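You operate a simulated robot arm through the tools that you are given. There is no shell and no other tool.

Carry out the task below with a simulated two-armed robot. There is one attempt and no reset: what you move stays moved.

Task
The tape has snapped: stop the sealer and thread it again.
Fine: press stop, stick the tape to the yellow peg, lead it round both white rollers, lay the peg in its rest; leave settings, spare rolls and belts alone after that.
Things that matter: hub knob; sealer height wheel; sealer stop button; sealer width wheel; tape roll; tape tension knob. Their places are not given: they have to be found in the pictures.

Only the result counts: the job must be done as asked and must still hold three seconds after the hand-in. Knocking over, shifting, dropping, spilling or breaking anything else fails it.

Robot
Two 7-joint arms with fingered hands on one trunk that stands fixed in place. Base frame: the origin is at the foot of the trunk, x ahead of it, y to its left, z up. Readings come in m, degrees, newtons and seconds.
The left shoulder is at [0.03, 0.136, 1.205], the right one opposite. With the tool pointing down near the work surface each hand reaches from about 0.18 to 0.74 m from the base axis, measured 20 degrees to its own side. Payload 5 kg a hand.
The tool frame of a hand sits at the grasp point between the pads (the TCP): z along the fingers, y along the line on which they close. The tips reach 0.042 m beyond it. The gripper opens to 0.208 m; its body begins 0.119 m behind the TCP. The gripper is a hand of 4 fingers: y runs from the thumb to the fingers, the wrist lies at [0, 0, -0.332] in the tool frame, and closing takes about 1.5 s.
Orientation is that of the tool frame in the base frame, as a unit quaternion [x, y, z, w]. With the fingers straight down and closing along the base's y, the tool's x points along the base's -x, its y along +y and its z along -z.

Tools
- The arms move only by the tool play_rows. It takes "left_motion", "right_motion" or both (then of equal length, played together; a hand with none holds still); each is one flat list of numbers, 6 for each row, row after row: the shift along the base's x, y, z in m, then the turn, a rotation vector about the base's x, y, z in rad. In form: [x, y, z, rx, ry, rz, x, y, z, rx, ry, rz, ...]. A call has 1 to 20 rows; each row is the pose to reach, as a shift and turn from the pose commanded when the call began. "left_gripper" and "right_gripper" are, for a hand that has rows, the closure, from 0 (fully open) to 1 (shut), set as the call begins (left out, the last holds). Each row takes 0.2 s and may step no farther than 0.05 m and 8.6 degrees from the row before; otherwise, or with a gripper value out of range, the whole call is refused. A pose out of reach is approached as far as the arm can. The call stops where the force on the tool passes 40 N (or 10 N more than at its start, if that is more) or the arm is blocked; 0.2 s more then pass. Each finger travels about 0.072 m/s and halts on what it meets, pressing with about 32 N; the grip force reading is that of the motor and also rises with nothing between the fingers. The clock runs only during rows and for 0.2 s after the last one: add rows that repeat a pose to give the fingers time. It gives the time, the measured TCP pose, the force on the tool (base axes), the opening and the grip force at its end, in the units of the frame above (readings bear some noise), with the torque about the TCP (base axes, N m) and any sound that the robot's microphone picked up.
- Cameras (640 x 400 px; columns grow to the right, rows downward): "scene" is now at [0.0328, 0.0666, 1.9341]; the picture's right is [0.75, -0.66, -0.00], its down [-0.46, -0.52, -0.72] and it looks along [0.48, 0.54, -0.69] (base axes); focal length 309 px, centre (320, 200). "left" rides on the left gripper at [-0.101, 0, -0.145] in its tool frame; the picture's right is [0.00, -1.00, 0.00], its down [0.82, 0.00, -0.57] and it looks along [0.57, 0.00, 0.82] (tool axes); focal length 261 px, centre (320, 200). "right" rides on the right gripper at [0.101, 0, -0.145] in its tool frame; the picture's right is [-0.01, 1.00, 0.00], its down [-0.82, 0.00, -0.57] and it looks along [-0.57, 0.00, 0.82] (tool axes); focal length 261 px, centre (320, 200).
- get_image(camera): a new picture of that camera. No time passes.
- move_column(by): moves the trunk up (or, below 0, down) by that many m; the arms and the scene camera ride with it, the base frame stays. It gives what a move gives, with no picture.
- hand_shape(shape, hand): the hand has 4 fingers and takes this shape, open, in about a second: jaw (thumb against the fingers, like two jaws); tri (thumb and two fingers); tip (a fingertip pinch); poke (one finger out to press); point (the index stretched); flat (the hand flat); cup (the hand cupped); fist (a fist). The gripper value then closes the fingers along that shape, each until it touches; the sizes above hold for jaw. It gives what a move gives, with no picture.
- aim_head(pan, tilt): turns the head with the scene camera to pan (to the left, within 143 degrees either way) and tilt (down, from -29 to 69), counted from straight ahead of the robot. It gives what a move gives.
- locate(camera, pixels): there is no depth. For up to 12 entries [column, row, z] of the newest picture of that camera ("zoom" is the newest enlarged one), the place [x, y] in the base frame at which the ray of that pixel passes the height z, good to about 0.002 m, but the place of the scene camera against the robot may be out by one fixed shift of up to 0.012 m in any direction. No time passes.
- close_up(camera, box): a new picture of the part [left, top, right, bottom] of that camera's present view, enlarged. No time passes.
- sign_off(): hands the job in; it is judged then, once.

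Unless the task says otherwise, let go and move clear before handing in.

The tools are called after "Request:" as a command line: name --argument value ..., lists and objects as JSON in quotes. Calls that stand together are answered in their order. play_rows: Moves the arms, as the interface text tells. Its arguments: {"type":"object","properties":{"left_motion":{"type":"array","items":{"type":"number"}},"left_gripper":{"type":"number"},"right_motion":{"type":"array","items":{"type":"number"}},"right_gripper":{"type":"number"}},"required":[]} The other tools are called the same way: move_column (by) moves the trunk up or down; hand_shape (shape, hand) gives the hand a shape; aim_head (pan, tilt) turns the head that bears the scene camera; get_image (camera) takes a picture; locate (camera, pixels) gives the place at which the rays of pixels pass given heights; close_up (camera, box) takes an enlarged picture of a part of a camera's view; sign_off () hands the job in.

At the start:

```text
time: 0.0
left_position: [0.4656, 0.5852, 1.4871]
left_ee_rot: [-0.001, 1.0, 0.0, 0.0]
left_force: [0.3, 0.1, 0.4]
left_ft_torque: [0.0, -0.02, 0.0]
left_finger_gap: 0.2079
left_gripper_force: 0.1
left_shape: jaw
right_position: [0.6466, 0.0807, 1.4537]
right_ee_rot: [0.0, 1.0, 0.0, 0.0]
right_force: [0.0, 0.9, 0.3]
right_ft_torque: [0.01, -0.01, -0.02]
right_finger_gap: 0.208
right_gripper_force: 0.1
right_shape: jaw
trunk travel left (down, up): [-0.225, 0.265]
head pan, tilt (commanded): [48.5, 43.9]
```

scene: 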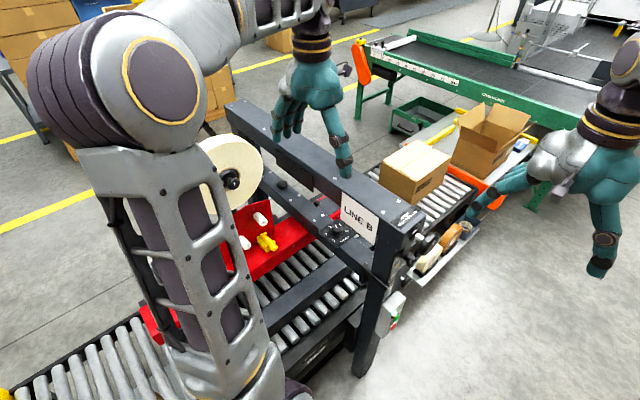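
right: 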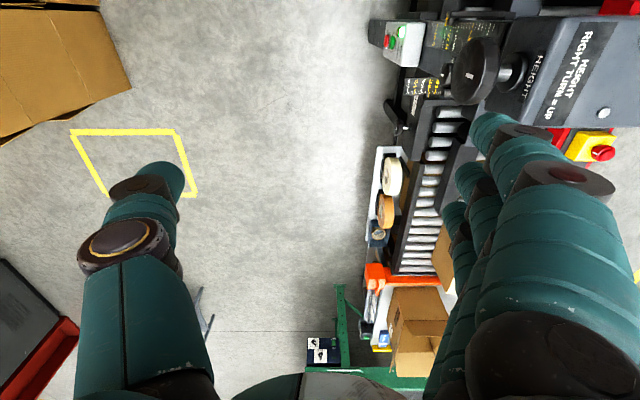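
left: 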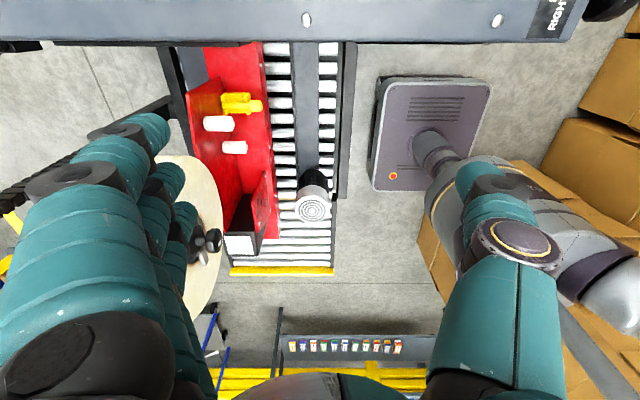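

The start pictures show the sealer with the tape roll near scene pixel (235,170), white rollers and yellow peg near (262,230), and a red/yellow button in the right camera near (600,150). I'll take enlarged views to identify the parts before moving.

Request:
close_up --camera "scene" --box '[180, 120, 300, 300]'

Request:
close_up --camera "left" --box '[160, 40, 360, 280]'

Request:
close_up --camera "right" --box '[360, 0, 640, 175]'

Request:
close_up --camera "scene" --box '[300, 180, 480, 380]'

```text
2.22 times, centred on (240, 210) of scene
```

zoom: 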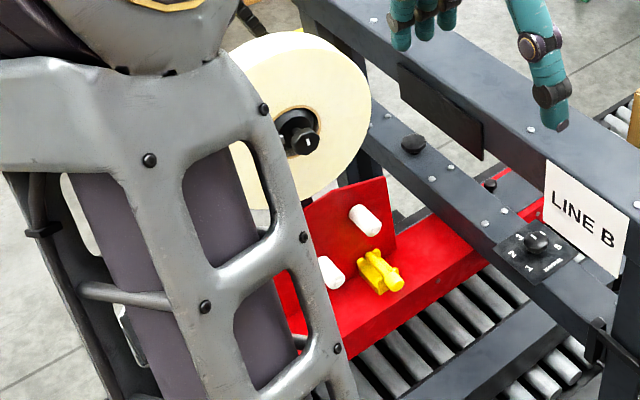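

```text
1.67 times, centred on (260, 160) of left
```

zoom: 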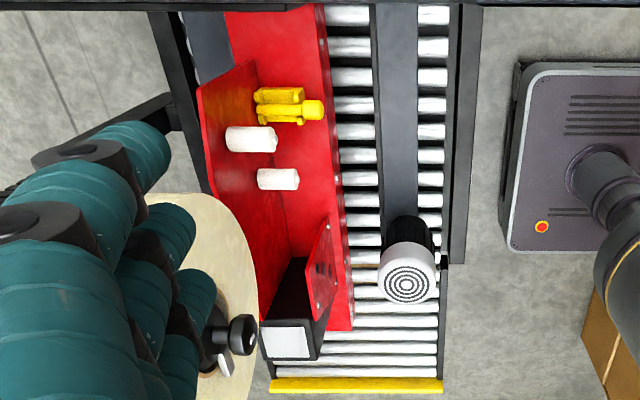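

```text
2.29 times, centred on (500, 88) of right
```

zoom: 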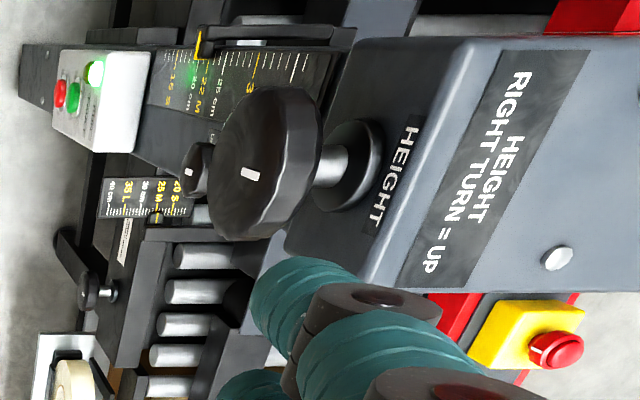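

```text
2.00 times, centred on (390, 280) of scene
```

zoom: 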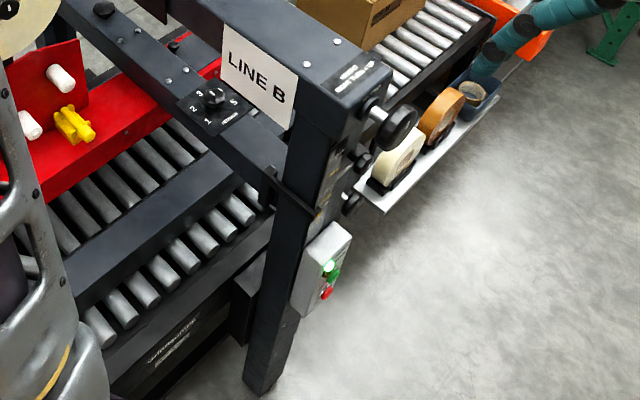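

The enlarged views show a control box with a lit lamp, green and red buttons, a HEIGHT wheel, a 1–5 tension dial and the red plate with two white rollers and a yellow peg. I'll pan the head around to see more and locate these.

Request:
aim_head --pan 75 --tilt 50

Request:
get_image --camera "scene"

Request:
close_up --camera "left" --box '[180, 80, 280, 160]'

Request:
close_up --camera "left" --box '[140, 150, 280, 290]'

Request:
close_up --camera "right" --box '[360, 0, 480, 100]'

```text
time: 0.9
left_position: [0.4668, 0.5853, 1.4872]
left_ee_rot: [0.0, 1.0, 0.001, 0.0]
left_force: [-0.3, -0.3, 0.0]
left_ft_torque: [0.02, 0.0, -0.01]
left_finger_gap: 0.2076
left_gripper_force: 0.1
left_shape: jaw
right_position: [0.6472, 0.0806, 1.4546]
right_ee_rot: [0.0, 1.0, 0.0, 0.001]
right_force: [0.2, 0.0, 0.4]
right_ft_torque: [-0.03, 0.02, 0.0]
right_finger_gap: 0.2078
right_gripper_force: 0.0
right_shape: jaw
trunk travel left (down, up): [-0.225, 0.265]
head pan, tilt (commanded): [75.0, 50.0]
```

```text
taken
```

scene: 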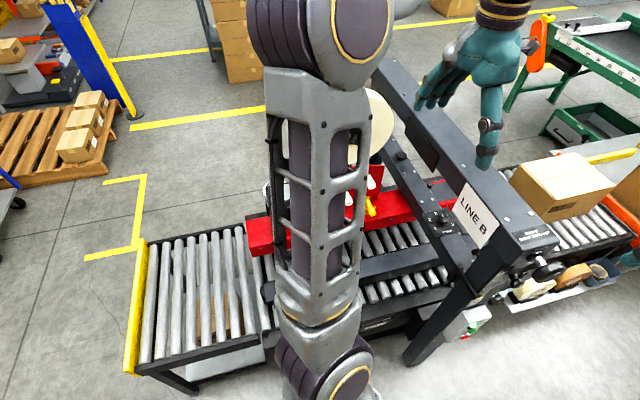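

```text
5.00 times, centred on (230, 120) of left
```

zoom: 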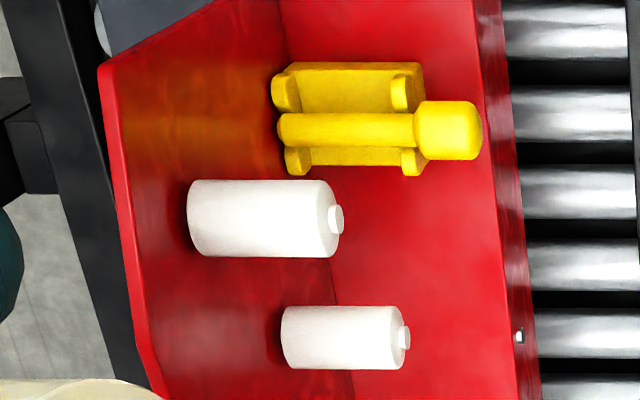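

```text
2.86 times, centred on (210, 220) of left
```

zoom: 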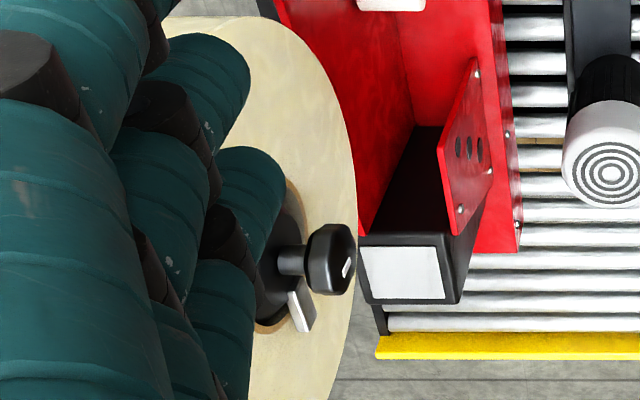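

```text
4.00 times, centred on (420, 50) of right
```

zoom: 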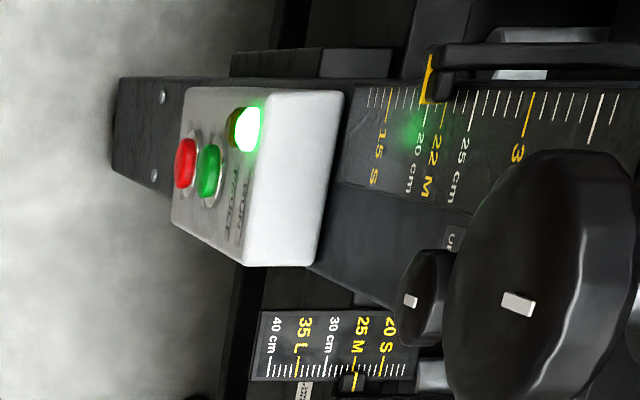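

The peg triangulates to about (0.386, 0.782, 0.957), rollers near (0.387, 0.798, 1.095) and (0.307, 0.797, 1.03), roll hub near (0.29, 0.74, 1.36), but my left upper arm hides part of the view. I'll look closer at the visible parts before moving.

Request:
close_up --camera "scene" --box '[330, 70, 430, 240]'

Request:
close_up --camera "scene" --box '[420, 240, 620, 365]'

Request:
close_up --camera "left" --box '[170, 30, 350, 140]'

Request:
close_up --camera "right" --box '[480, 80, 640, 180]'

```text
2.35 times, centred on (380, 155) of scene
```

zoom: 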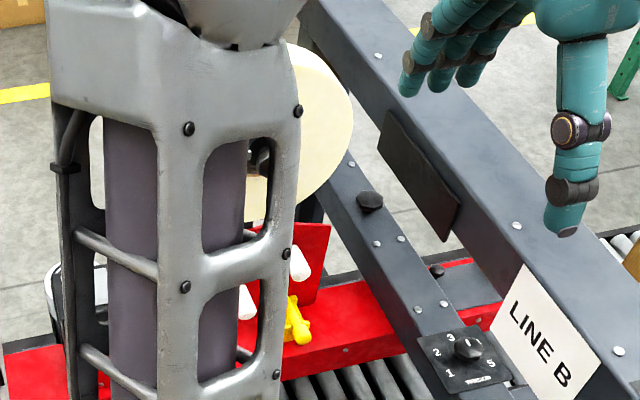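

```text
3.20 times, centred on (520, 302) of scene
```

zoom: 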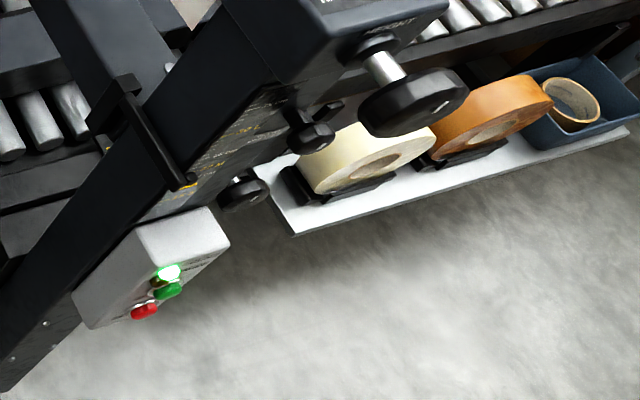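

```text
3.56 times, centred on (260, 85) of left
```

zoom: 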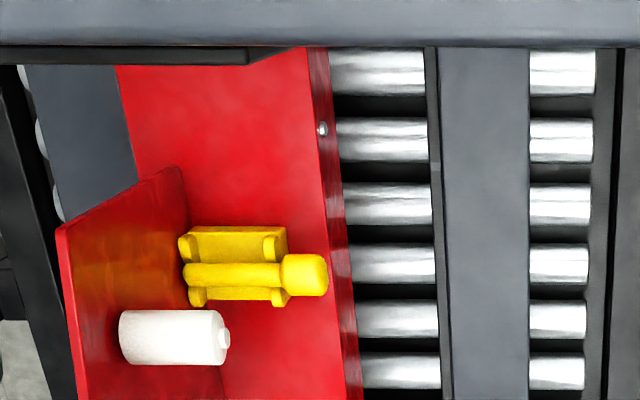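

```text
4.00 times, centred on (560, 130) of right
```

zoom: 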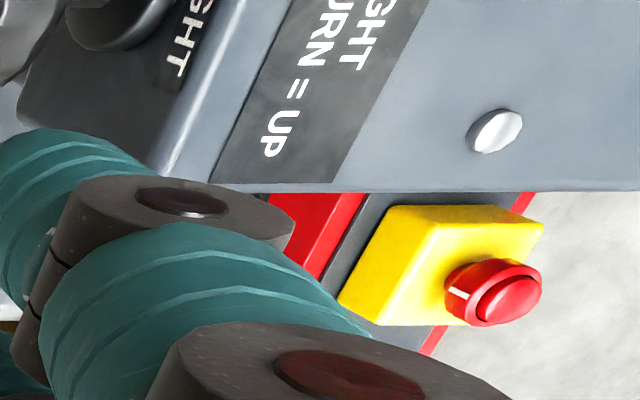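

A control box (right camera pixel ~(386,40)) has red, green and a lit lamp, and a separate yellow-box emergency mushroom is farther back (~(605,150)). I'll read the control-box labels up close and look at the mushroom too.

Request:
close_up --camera "right" --box '[375, 15, 415, 60]'

Request:
close_up --camera "scene" --box '[445, 300, 505, 345]'

Request:
close_up --camera "left" --box '[210, 190, 280, 260]'

```text
8.89 times, centred on (395, 38) of right
```

zoom: 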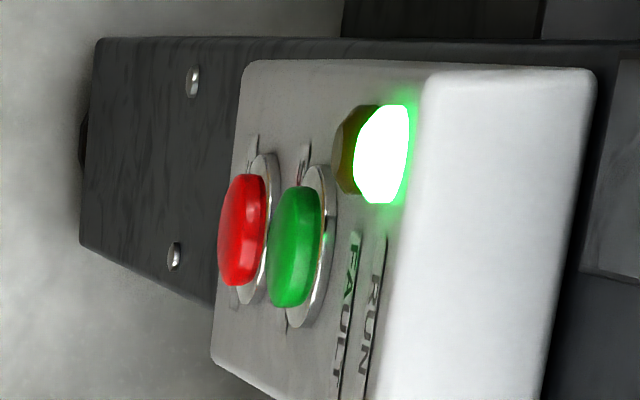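

```text
8.89 times, centred on (475, 322) of scene
```

zoom: 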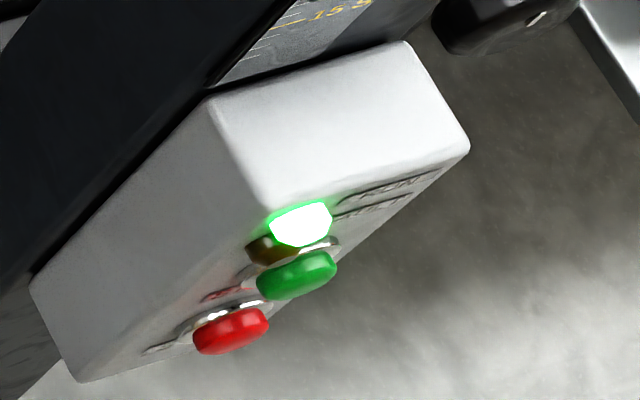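

```text
5.71 times, centred on (245, 225) of left
```

zoom: 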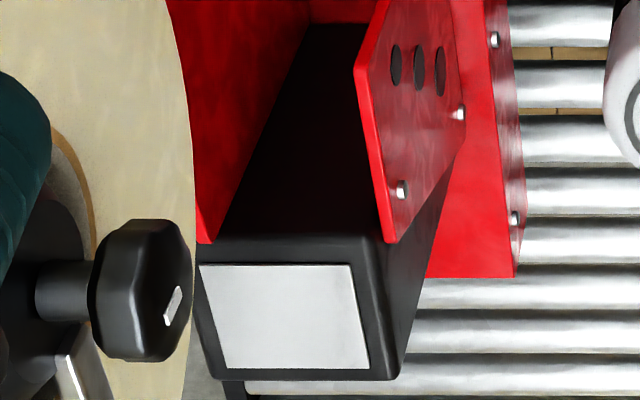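

RUN lamp is lit, with FAULT dark; the red button beside the green one on the control box (about (0.60, 0.27, 0.73), facing −y) is the sealer's stop. I'll shape the right hand to poke and look at where the poking finger is.

Request:
hand_shape --shape "poke" --hand "right"

Request:
get_image --camera "right"

Request:
aim_head --pan 25 --tilt 45

Request:
get_image --camera "scene"

```text
time: 1.8
left_position: [0.4657, 0.5864, 1.4864]
left_ee_rot: [0.0, 1.0, 0.0, 0.0]
left_force: [-0.2, -0.6, 0.1]
left_ft_torque: [0.01, -0.01, 0.02]
left_finger_gap: 0.208
left_gripper_force: 0.1
left_shape: jaw
right_position: [0.6471, 0.0799, 1.4535]
right_ee_rot: [0.0, 1.0, 0.001, 0.0]
right_force: [0.6, -0.2, 0.0]
right_ft_torque: [0.0, 0.0, 0.01]
right_finger_gap: 0.0
right_gripper_force: 0.1
right_shape: poke
trunk travel left (down, up): [-0.225, 0.265]
head pan, tilt (commanded): [75.0, 50.0]
```

```text
taken
```

right: 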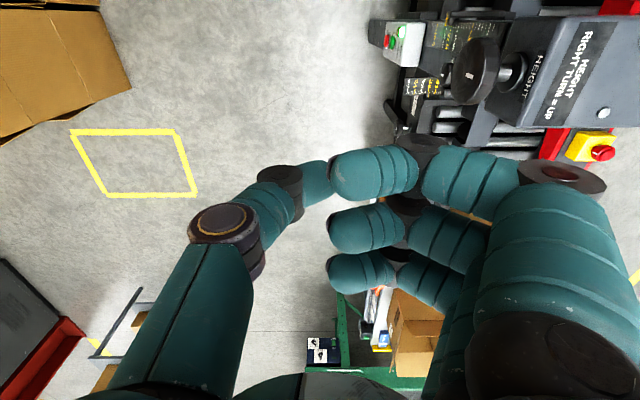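

```text
time: 3.0
left_position: [0.4664, 0.5857, 1.4871]
left_ee_rot: [-0.001, 1.0, 0.0, 0.0]
left_force: [-0.3, 0.1, -0.3]
left_ft_torque: [0.0, 0.0, 0.0]
left_finger_gap: 0.2079
left_gripper_force: 0.1
left_shape: jaw
right_position: [0.6469, 0.0799, 1.4534]
right_ee_rot: [0.0, 1.0, 0.0, 0.0]
right_force: [-0.3, 0.2, 0.8]
right_ft_torque: [-0.02, 0.01, 0.02]
right_finger_gap: 0.0
right_gripper_force: 0.0
right_shape: poke
trunk travel left (down, up): [-0.225, 0.265]
head pan, tilt (commanded): [25.0, 45.0]
```

```text
taken
```

scene: 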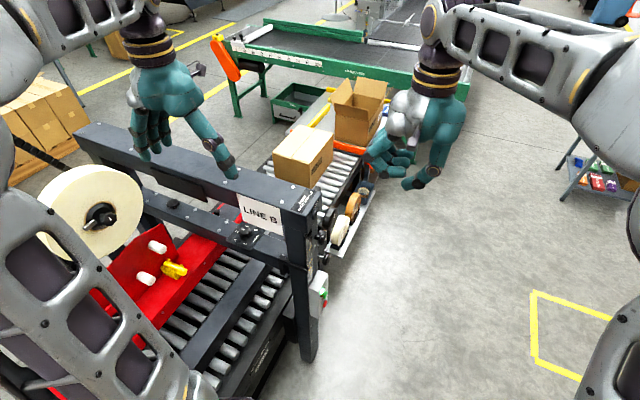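

This head aim shows the roll, rollers and peg unobstructed near (90,210) and (160,260). I'll take close-ups there, and look at the poke finger again.

Request:
close_up --camera "scene" --box '[30, 150, 230, 290]'

Request:
close_up --camera "scene" --box '[120, 225, 210, 290]'

Request:
close_up --camera "scene" --box '[30, 150, 150, 270]'

Request:
close_up --camera "scene" --box '[350, 80, 480, 200]'

Request:
get_image --camera "right"

```text
2.86 times, centred on (130, 220) of scene
```

zoom: 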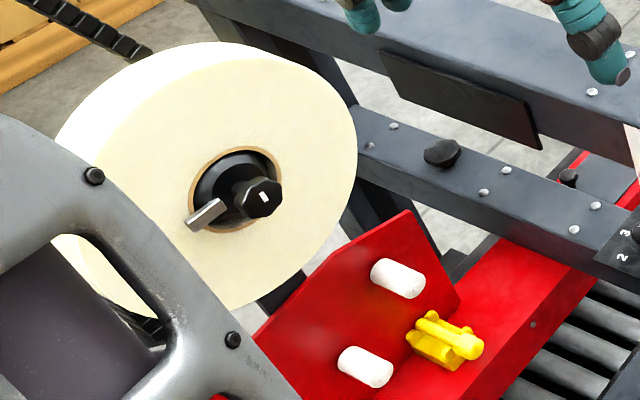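

```text
6.15 times, centred on (165, 258) of scene
```

zoom: 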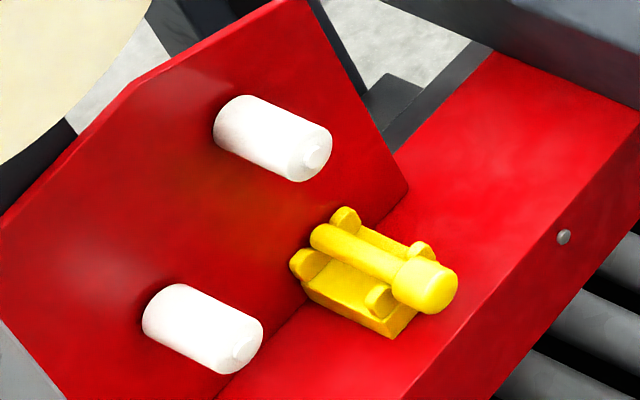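

```text
3.33 times, centred on (90, 210) of scene
```

zoom: 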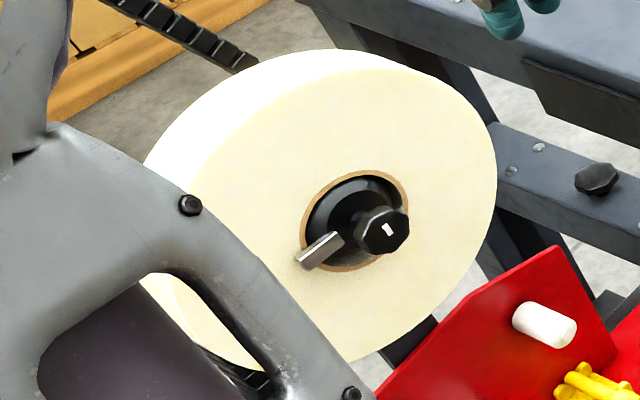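

```text
3.33 times, centred on (415, 140) of scene
```

zoom: 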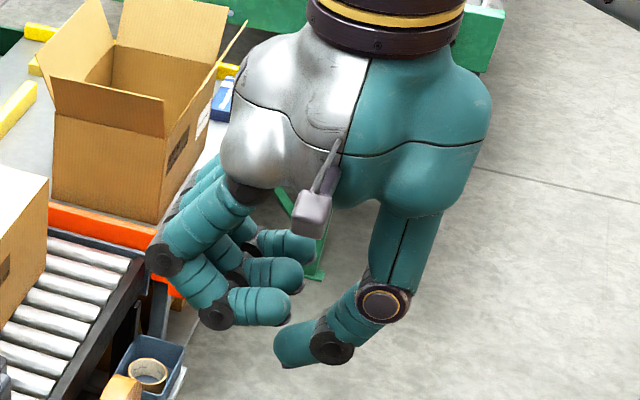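

```text
taken
```

right: 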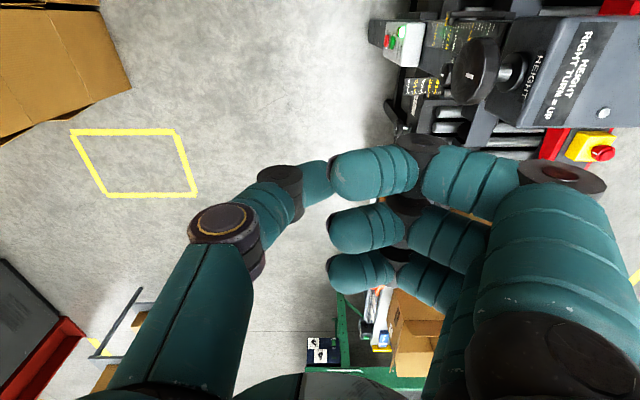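

In poke, the fingers curl and the thumb tip at scene zoom (290,360) is what sticks out, which is awkward to aim. I'll try the point shape to see if a straight index is better for pressing.

Request:
hand_shape --shape "point" --hand "right"

Request:
get_image --camera "right"

Request:
close_up --camera "scene" --box '[350, 80, 480, 200]'

```text
time: 3.9
left_position: [0.4658, 0.5851, 1.4872]
left_ee_rot: [0.0, 1.0, 0.0, 0.0]
left_force: [-0.6, -0.1, 0.0]
left_ft_torque: [-0.03, -0.04, 0.02]
left_finger_gap: 0.2077
left_gripper_force: 0.0
left_shape: jaw
right_position: [0.6462, 0.0799, 1.4544]
right_ee_rot: [0.0, 1.0, 0.0, 0.0]
right_force: [0.0, 0.5, 0.1]
right_ft_torque: [-0.04, 0.01, -0.01]
right_finger_gap: 0.2018
right_gripper_force: 0.2
right_shape: point
trunk travel left (down, up): [-0.225, 0.265]
head pan, tilt (commanded): [25.0, 45.0]
```

```text
taken
```

right: 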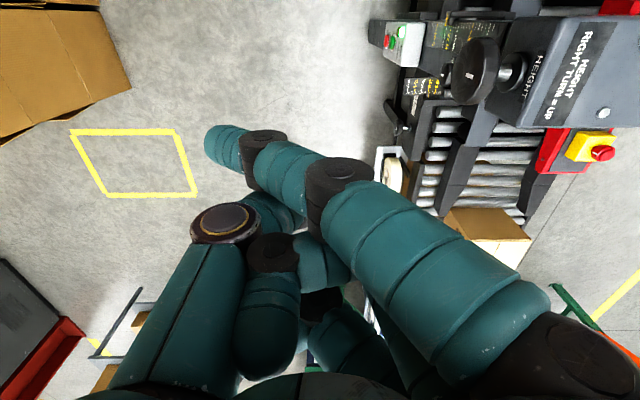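

```text
3.33 times, centred on (415, 140) of scene
```

zoom: 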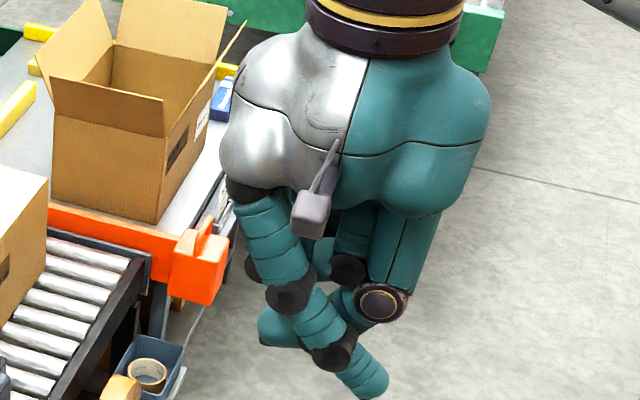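

In point shape the index sticks out clearly, with its tip at right-camera pixel (212,145) and scene zoom (375,392). I'll locate its tip from both cameras.

Request:
locate --camera "zoom" --pixels '[[372, 380, 1.45], [372, 380, 1.4], [372, 380, 1.35], [372, 380, 1.3]]'

Request:
locate --camera "right" --pixels '[[220, 147, 1.45], [220, 147, 1.4], [220, 147, 1.35], [220, 147, 1.3], [386, 40, 0.75], [386, 40, 0.72]]'

Request:
close_up --camera "scene" --box '[300, 260, 345, 330]'

```text
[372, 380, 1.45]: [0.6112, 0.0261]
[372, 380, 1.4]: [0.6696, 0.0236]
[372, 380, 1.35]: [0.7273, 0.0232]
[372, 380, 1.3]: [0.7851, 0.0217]
```

```text
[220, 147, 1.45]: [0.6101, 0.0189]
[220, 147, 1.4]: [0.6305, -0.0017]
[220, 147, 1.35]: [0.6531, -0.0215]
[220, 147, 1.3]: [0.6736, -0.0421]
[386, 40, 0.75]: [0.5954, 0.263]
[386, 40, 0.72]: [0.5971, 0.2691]
```

```text
5.71 times, centred on (322, 295) of scene
```

zoom: 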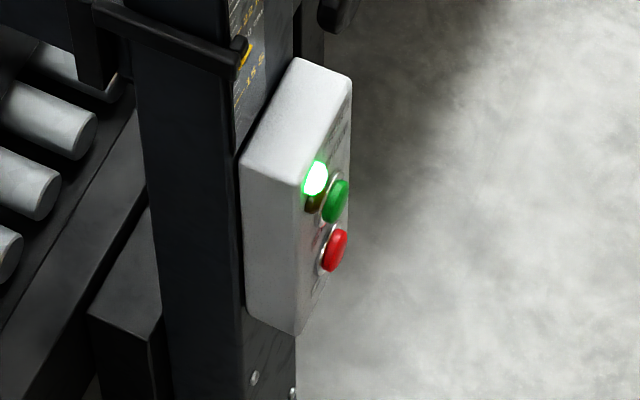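

The index tip sits at about tool (0.036, −0.06, 0.0). I'll turn the right hand to point along +y, pulled back to y≈0 and lowered to z≈1.15, well clear of the height wheel at (0.59, 0.26, 1.27).

Request:
play_rows --right_motion '[-0.001, -0.006, -0.023, 0.121, 0, 0, -0.003, -0.012, -0.046, 0.242, 0, 0, -0.004, -0.018, -0.069, 0.362, 0, 0, -0.005, -0.025, -0.092, 0.483, 0, 0, -0.006, -0.031, -0.115, 0.604, 0, 0, -0.008, -0.037, -0.138, 0.725, 0, 0, -0.009, -0.043, -0.162, 0.846, 0, 0, -0.01, -0.049, -0.185, 0.967, 0, 0, -0.012, -0.055, -0.208, 1.087, 0, 0, -0.013, -0.062, -0.231, 1.208, 0, 0, -0.014, -0.068, -0.254, 1.329, 0, 0, -0.016, -0.074, -0.277, 1.45, 0, 0, -0.017, -0.08, -0.3, 1.5708, 0, 0]'

Request:
get_image --camera "right"

Request:
get_image --camera "scene"

```text
time: 6.7
left_position: [0.4675, 0.5834, 1.4874]
left_ee_rot: [0.001, 1.0, 0.0, 0.0]
left_force: [0.3, -1.7, -0.1]
left_ft_torque: [0.09, 0.08, 0.0]
left_finger_gap: 0.2077
left_gripper_force: 0.0
left_shape: jaw
right_position: [0.6283, -0.0005, 1.1535]
right_ee_rot: [0.0, 0.706, 0.708, 0.001]
right_force: [0.7, -0.1, 0.8]
right_ft_torque: [-0.19, 0.0, 0.09]
right_finger_gap: 0.2015
right_gripper_force: 0.0
right_shape: point
trunk travel left (down, up): [-0.225, 0.265]
head pan, tilt (commanded): [25.0, 45.0]
```

```text
taken
```

right: 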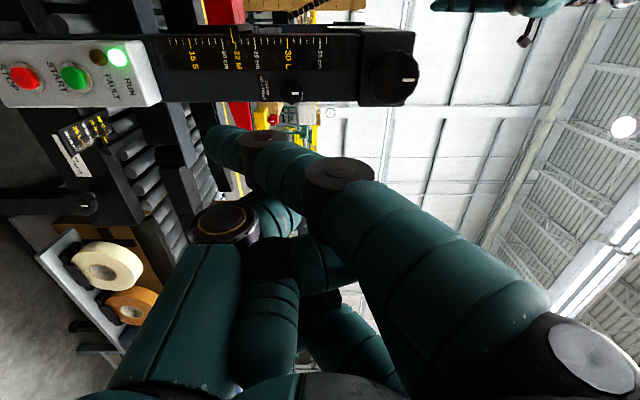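

```text
taken
```

scene: 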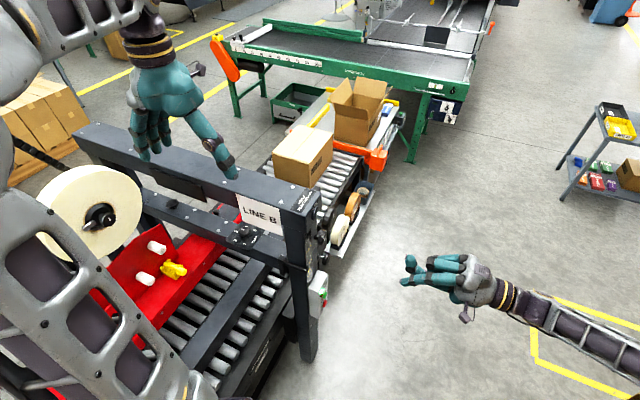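

The labels now read clearly: STOP above the red button at (25,78), START green at (75,78). Triangulated stop is about (0.597, 0.268, 0.725). I'll lower the hand in line with it and come forward to y≈0.1.

Request:
play_rows --right_motion '[0.001, 0, -0.041, 0, 0, 0, 0.002, 0, -0.082, 0, 0, 0, 0.003, 0, -0.123, 0, 0, 0, 0.004, 0, -0.164, 0, 0, 0, 0.005, 0, -0.205, 0, 0, 0, 0.005, 0, -0.246, 0, 0, 0, 0.005, 0, -0.287, 0, 0, 0, 0.005, 0, -0.328, 0, 0, 0, 0.005, 0, -0.3685, 0, 0, 0, 0.005, 0.03, -0.3685, 0, 0, 0, 0.005, 0.06, -0.3685, 0, 0, 0, 0.005, 0.09, -0.3685, 0, 0, 0]'

Request:
get_image --camera "right"

Request:
get_image --camera "scene"

```text
time: 9.3
left_position: [0.4668, 0.5861, 1.4865]
left_ee_rot: [0.0, 1.0, 0.0, 0.0]
left_force: [-0.6, 0.7, -0.6]
left_ft_torque: [-0.14, 0.01, -0.03]
left_finger_gap: 0.2077
left_gripper_force: 0.0
left_shape: jaw
right_position: [0.6337, 0.0886, 0.7882]
right_ee_rot: [0.0, 0.708, 0.706, 0.001]
right_force: [0.2, -1.7, 0.5]
right_ft_torque: [-0.04, -0.01, 0.1]
right_finger_gap: 0.2016
right_gripper_force: 0.1
right_shape: point
trunk travel left (down, up): [-0.225, 0.265]
head pan, tilt (commanded): [25.0, 45.0]
```

```text
taken
```

right: 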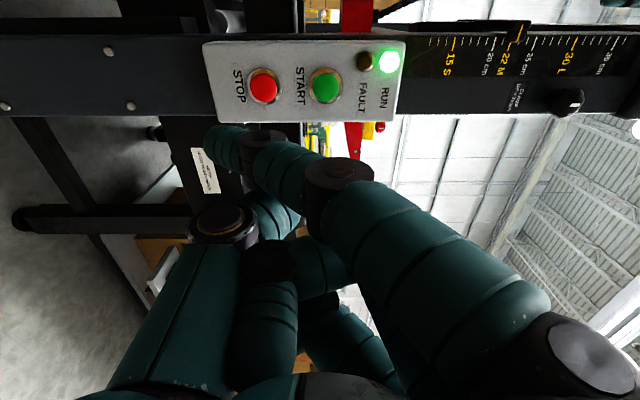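

```text
taken
```

scene: 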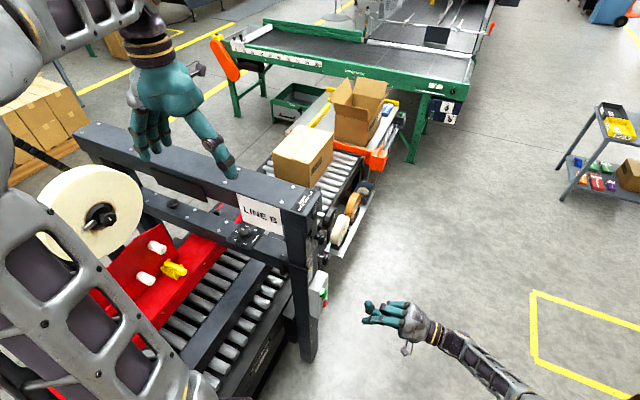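

The stop cap is at right-camera (263,87), giving (0.598, 0.268, 0.722), and the index tip is near (215,143). I'll check the finger's shape in the scene view before pressing.

Request:
close_up --camera "scene" --box '[340, 280, 440, 360]'

Request:
close_up --camera "right" --box '[180, 30, 440, 200]'

```text
5.00 times, centred on (390, 320) of scene
```

zoom: 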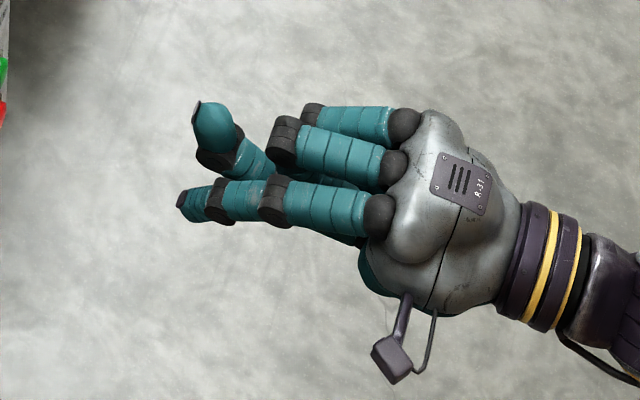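

```text
2.35 times, centred on (310, 115) of right
```

zoom: 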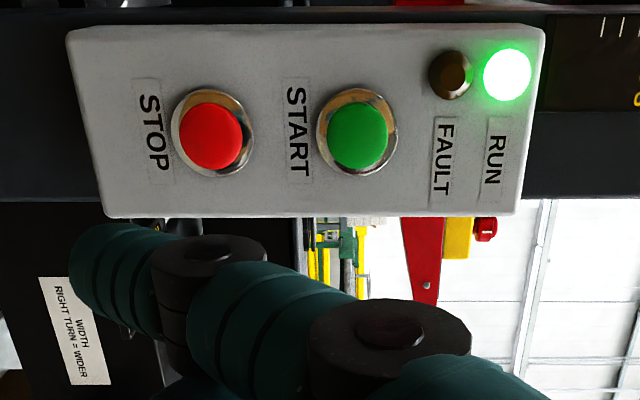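

The thumb tip reaches about as far as the index (scene zoom (205,110) vs (185,200)), so I'd like it tucked. I'll close the gripper in this shape here in free space to see whether the index stays out.

Request:
play_rows --right_motion '[0, 0, 0, 0, 0, 0, 0, 0, 0, 0, 0, 0, 0, 0, 0, 0, 0, 0, 0, 0, 0, 0, 0, 0, 0, 0, 0, 0, 0, 0, 0, 0, 0, 0, 0, 0, 0, 0, 0, 0, 0, 0]' --right_gripper 1.0

Request:
get_image --camera "right"

Request:
close_up --camera "scene" --box '[340, 280, 440, 360]'

```text
time: 10.9
left_position: [0.466, 0.5864, 1.4876]
left_ee_rot: [-0.001, 1.0, 0.0, 0.0]
left_force: [0.1, 0.9, 0.1]
left_ft_torque: [0.02, -0.01, -0.03]
left_finger_gap: 0.2079
left_gripper_force: 0.1
left_shape: jaw
right_position: [0.6347, 0.0883, 0.7884]
right_ee_rot: [0.0, 0.707, 0.707, 0.001]
right_force: [-0.2, 0.3, -0.4]
right_ft_torque: [-0.06, -0.02, -0.01]
right_finger_gap: 0.2016
right_gripper_force: 0.1
right_shape: point
trunk travel left (down, up): [-0.225, 0.265]
head pan, tilt (commanded): [25.0, 45.0]
```

```text
taken
```

right: 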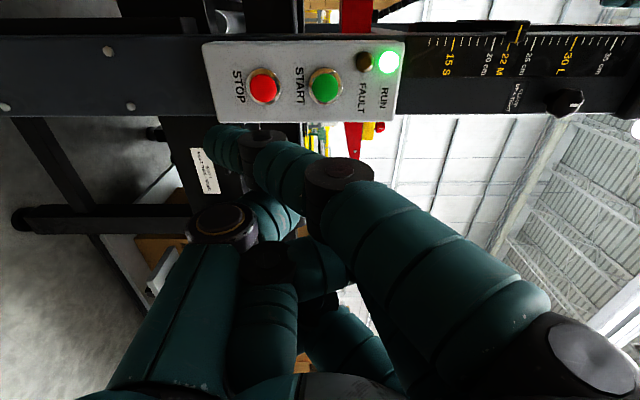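

```text
5.00 times, centred on (390, 320) of scene
```

zoom: 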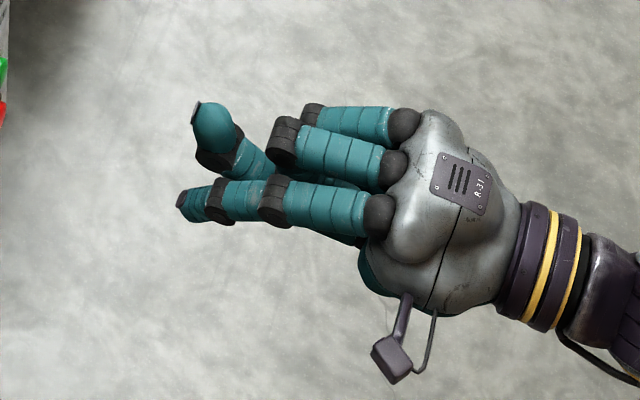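

Closing makes no difference; the shape is fixed. I'll pin down the index tip more precisely from both cameras (scene zoom (183,201), right (214,143)).

Request:
locate --camera "zoom" --pixels '[[183, 201, 0.75], [183, 201, 0.72], [206, 108, 0.78], [206, 108, 0.76]]'

Request:
locate --camera "right" --pixels '[[212, 142, 0.75], [212, 142, 0.74], [212, 142, 0.73], [212, 142, 0.72], [263, 87, 0.73], [263, 87, 0.72], [327, 87, 0.79]]'

```text
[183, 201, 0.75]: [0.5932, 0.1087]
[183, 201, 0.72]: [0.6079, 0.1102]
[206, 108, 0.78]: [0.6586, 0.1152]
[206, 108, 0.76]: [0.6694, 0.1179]
```

```text
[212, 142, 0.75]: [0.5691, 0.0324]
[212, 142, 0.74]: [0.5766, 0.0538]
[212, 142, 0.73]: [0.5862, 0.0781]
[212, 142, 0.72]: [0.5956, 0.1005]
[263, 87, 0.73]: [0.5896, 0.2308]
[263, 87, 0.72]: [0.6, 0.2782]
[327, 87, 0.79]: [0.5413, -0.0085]
```

The index tip is at about (0.597, 0.104, 0.718), nearly in line with the stop cap at (0.598, 0.268, 0.722). I'll advance 0.12 m in +y with a 3 mm rise, then check before pressing.

Request:
play_rows --right_motion '[0.001, 0.03, 0.003, 0, 0, 0, 0.001, 0.06, 0.003, 0, 0, 0, 0.001, 0.09, 0.003, 0, 0, 0, 0.001, 0.12, 0.003, 0, 0, 0, 0.001, 0.12, 0.003, 0, 0, 0]'

Request:
get_image --camera "right"

Request:
close_up --camera "scene" --box '[290, 260, 390, 340]'

```text
time: 12.1
left_position: [0.4659, 0.5847, 1.4878]
left_ee_rot: [0.0, 1.0, 0.001, 0.0]
left_force: [-0.5, -0.7, 0.1]
left_ft_torque: [0.09, -0.01, -0.04]
left_finger_gap: 0.2076
left_gripper_force: 0.2
left_shape: jaw
right_position: [0.6362, 0.2086, 0.7873]
right_ee_rot: [-0.001, 0.707, 0.707, -0.001]
right_force: [0.0, -0.1, 0.0]
right_ft_torque: [-0.07, -0.01, -0.01]
right_finger_gap: 0.2019
right_gripper_force: 0.0
right_shape: point
trunk travel left (down, up): [-0.225, 0.265]
head pan, tilt (commanded): [25.0, 45.0]
```

```text
taken
```

right: 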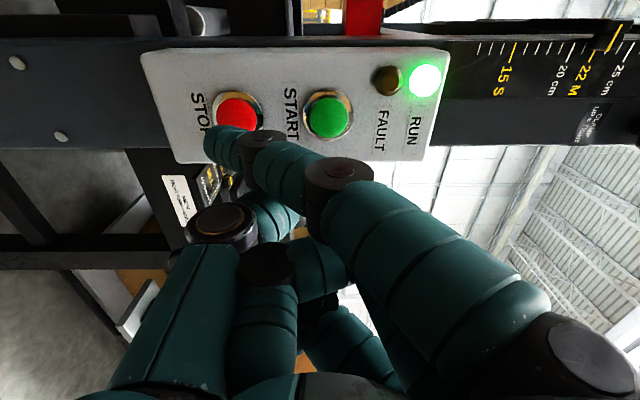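

```text
5.00 times, centred on (340, 300) of scene
```

zoom: 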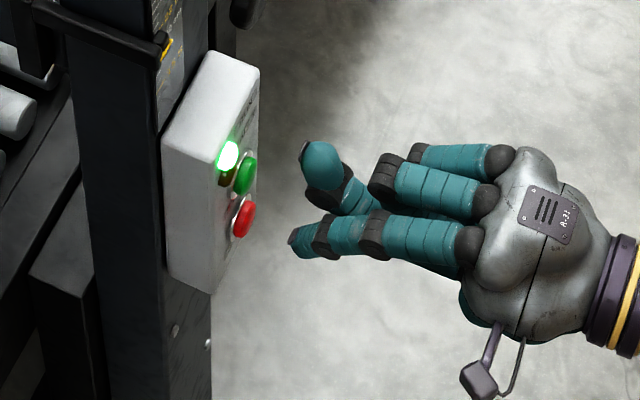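

Image motion of the tip lines up with the red cap (tip at zoom (293,240), cap at (247,220)), with about 0.04 m to go. I'll advance gently to press.

Request:
play_rows --right_motion '[0, 0.02, 0, 0, 0, 0, 0, 0.03, 0, 0, 0, 0, 0, 0.036, 0, 0, 0, 0, 0, 0.04, 0, 0, 0, 0, 0, 0.044, 0, 0, 0, 0]'

Request:
get_image --camera "right"

Request:
close_up --camera "scene" --box '[290, 260, 390, 340]'

```text
time: 13.3
left_position: [0.4665, 0.5837, 1.4872]
left_ee_rot: [0.001, 1.0, 0.0, 0.0]
left_force: [0.6, -0.4, 0.3]
left_ft_torque: [0.01, -0.01, 0.01]
left_finger_gap: 0.2076
left_gripper_force: 0.3
left_shape: jaw
right_position: [0.6376, 0.2516, 0.7887]
right_ee_rot: [0.0, 0.708, 0.707, 0.0]
right_force: [-1.2, -14.5, 0.6]
right_ft_torque: [-0.16, 0.1, 0.18]
right_finger_gap: 0.2018
right_gripper_force: 0.0
right_shape: point
trunk travel left (down, up): [-0.225, 0.265]
head pan, tilt (commanded): [25.0, 45.0]
heard: click
```

```text
taken
```

right: 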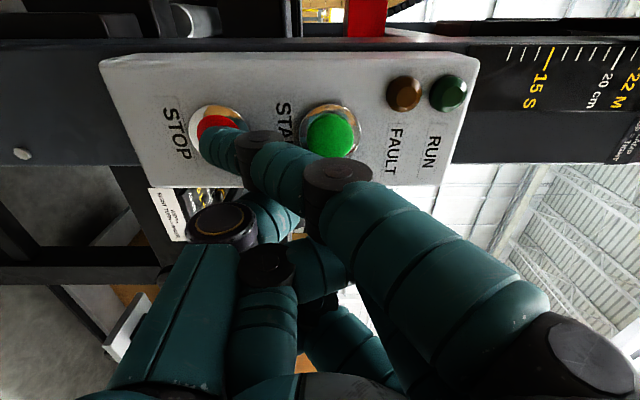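

```text
5.00 times, centred on (340, 300) of scene
```

zoom: 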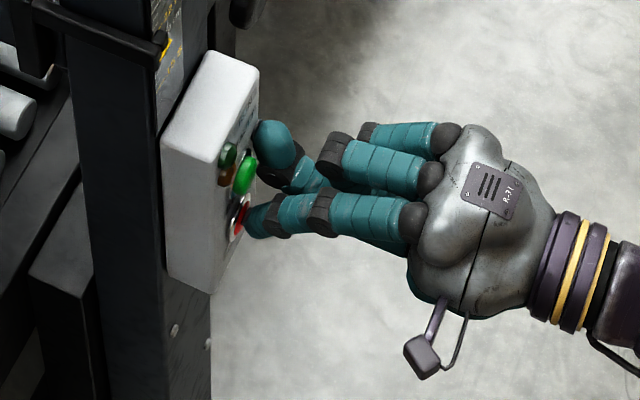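

A click was heard and the RUN lamp is now dark, so the sealer is stopped. I'll retreat the right hand straight back along −y and then up and out of the way.

Request:
play_rows --right_motion '[0, -0.03, 0, 0, 0, 0, 0, -0.07, 0, 0, 0, 0, 0, -0.12, 0, 0, 0, 0, 0, -0.17, 0, 0, 0, 0, 0, -0.22, 0, 0, 0, 0, 0, -0.25, 0, 0, 0, 0]'

Request:
close_up --camera "scene" --box '[290, 260, 390, 340]'

Request:
get_image --camera "scene"

```text
time: 14.7
left_position: [0.465, 0.585, 1.4878]
left_ee_rot: [0.0, 1.0, 0.0, 0.0]
left_force: [-0.3, -0.5, -0.7]
left_ft_torque: [0.0, -0.02, 0.01]
left_finger_gap: 0.2078
left_gripper_force: 0.1
left_shape: jaw
right_position: [0.6366, 0.0044, 0.7899]
right_ee_rot: [0.0, 0.707, 0.707, 0.0]
right_force: [-0.1, 1.1, -0.1]
right_ft_torque: [-0.02, 0.01, -0.04]
right_finger_gap: 0.2018
right_gripper_force: 0.0
right_shape: point
trunk travel left (down, up): [-0.225, 0.265]
head pan, tilt (commanded): [25.0, 45.0]
```

```text
5.00 times, centred on (340, 300) of scene
```

zoom: 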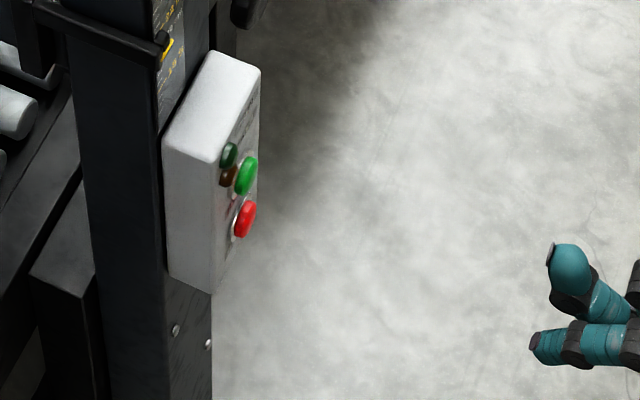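

```text
taken
```

scene: 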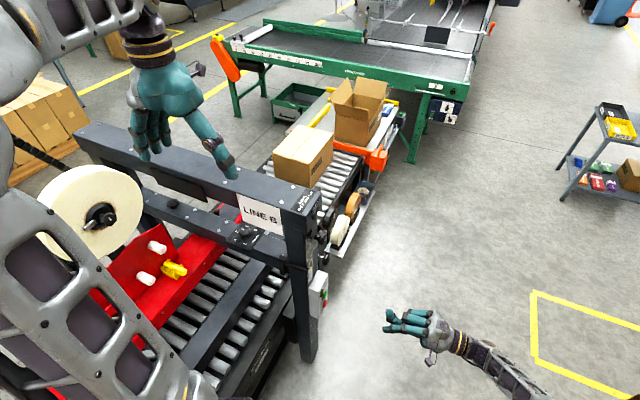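

RUN lamp stays off with the red button released. Now I'll bring the left hand to a pose pointing along +y at about (0.42, 0.40, 1.35) so its camera sees the roll and rollers from the front, and look for the loose tape end.

Request:
play_rows --left_motion '[-0.003, -0.013, 0, 0.112, 0, 0, -0.006, -0.026, 0, 0.224, 0, 0, -0.01, -0.04, 0, 0.337, 0, 0, -0.013, -0.053, 0, 0.449, 0, 0, -0.016, -0.066, -0.01, 0.561, 0, 0, -0.019, -0.079, -0.02, 0.673, 0, 0, -0.022, -0.092, -0.03, 0.785, 0, 0, -0.026, -0.106, -0.045, 0.898, 0, 0, -0.029, -0.119, -0.06, 1.01, 0, 0, -0.032, -0.132, -0.075, 1.122, 0, 0, -0.035, -0.145, -0.09, 1.234, 0, 0, -0.038, -0.159, -0.105, 1.346, 0, 0, -0.042, -0.172, -0.12, 1.459, 0, 0, -0.045, -0.185, -0.137, 1.5708, 0, 0]'

Request:
get_image --camera "left"

Request:
get_image --camera "scene"

```text
time: 17.7
left_position: [0.4213, 0.3976, 1.3479]
left_ee_rot: [0.001, 0.706, 0.708, 0.0]
left_force: [-0.4, -0.4, 0.4]
left_ft_torque: [0.0, -0.03, -0.02]
left_finger_gap: 0.2078
left_gripper_force: 0.1
left_shape: jaw
right_position: [0.6378, 0.0039, 0.7873]
right_ee_rot: [0.0, 0.706, 0.708, -0.001]
right_force: [0.0, -0.3, 0.1]
right_ft_torque: [-0.06, -0.02, 0.05]
right_finger_gap: 0.2017
right_gripper_force: 0.1
right_shape: point
trunk travel left (down, up): [-0.225, 0.265]
head pan, tilt (commanded): [25.0, 45.0]
```

```text
taken
```

left: 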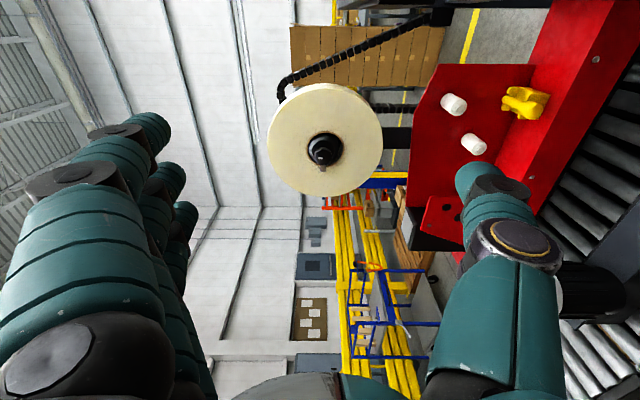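

```text
taken
```

scene: 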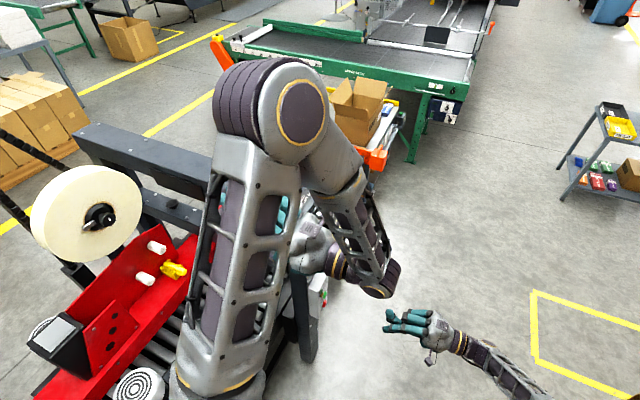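

The left camera now sees the roll face-on at (325,138) and rollers at (455,105) and (473,145). I'll zoom in to look for the loose tape end.

Request:
close_up --camera "left" --box '[250, 60, 410, 210]'

Request:
close_up --camera "left" --box '[410, 60, 560, 160]'

Request:
close_up --camera "scene" --box '[20, 150, 160, 270]'

Request:
close_up --camera "scene" --box '[20, 240, 200, 400]'

```text
2.67 times, centred on (330, 135) of left
```

zoom: 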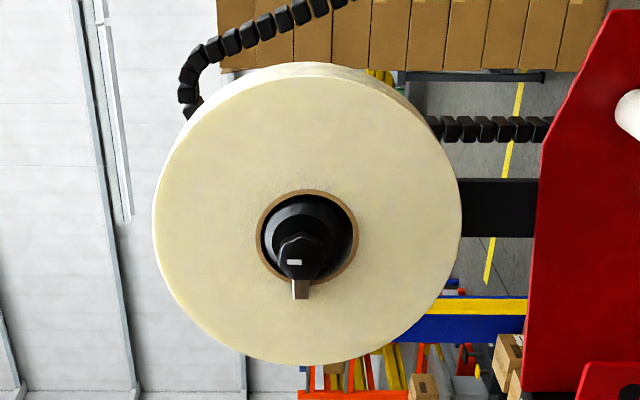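

```text
4.00 times, centred on (485, 110) of left
```

zoom: 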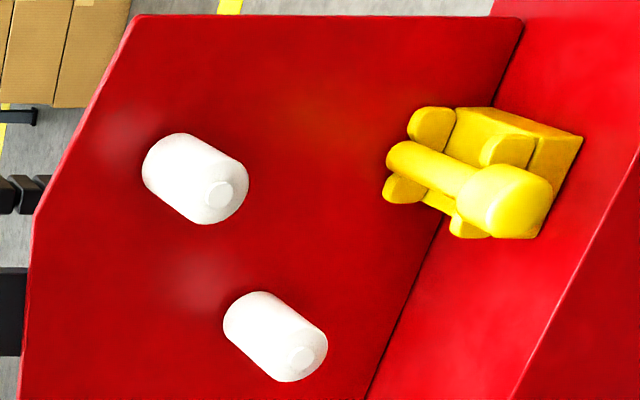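

```text
3.33 times, centred on (90, 210) of scene
```

zoom: 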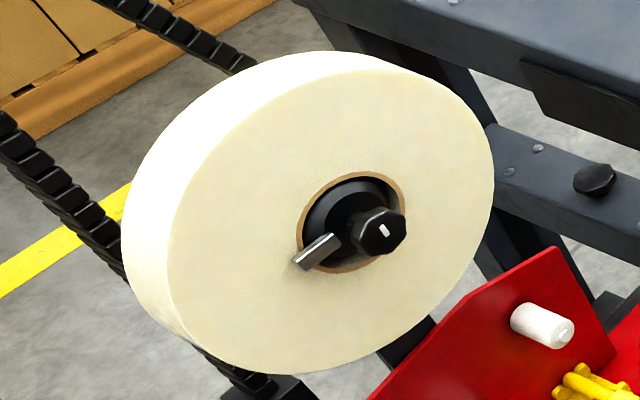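

```text
2.50 times, centred on (110, 320) of scene
```

zoom: 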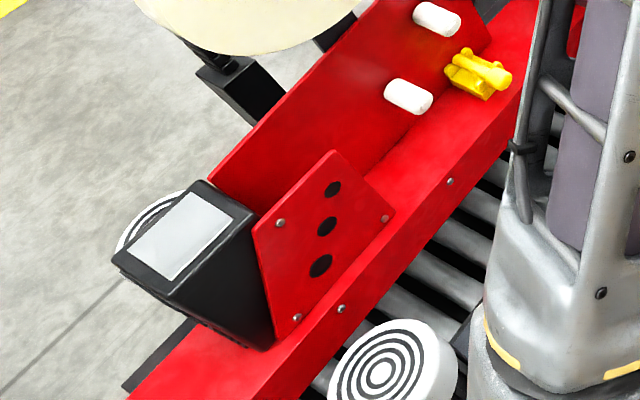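

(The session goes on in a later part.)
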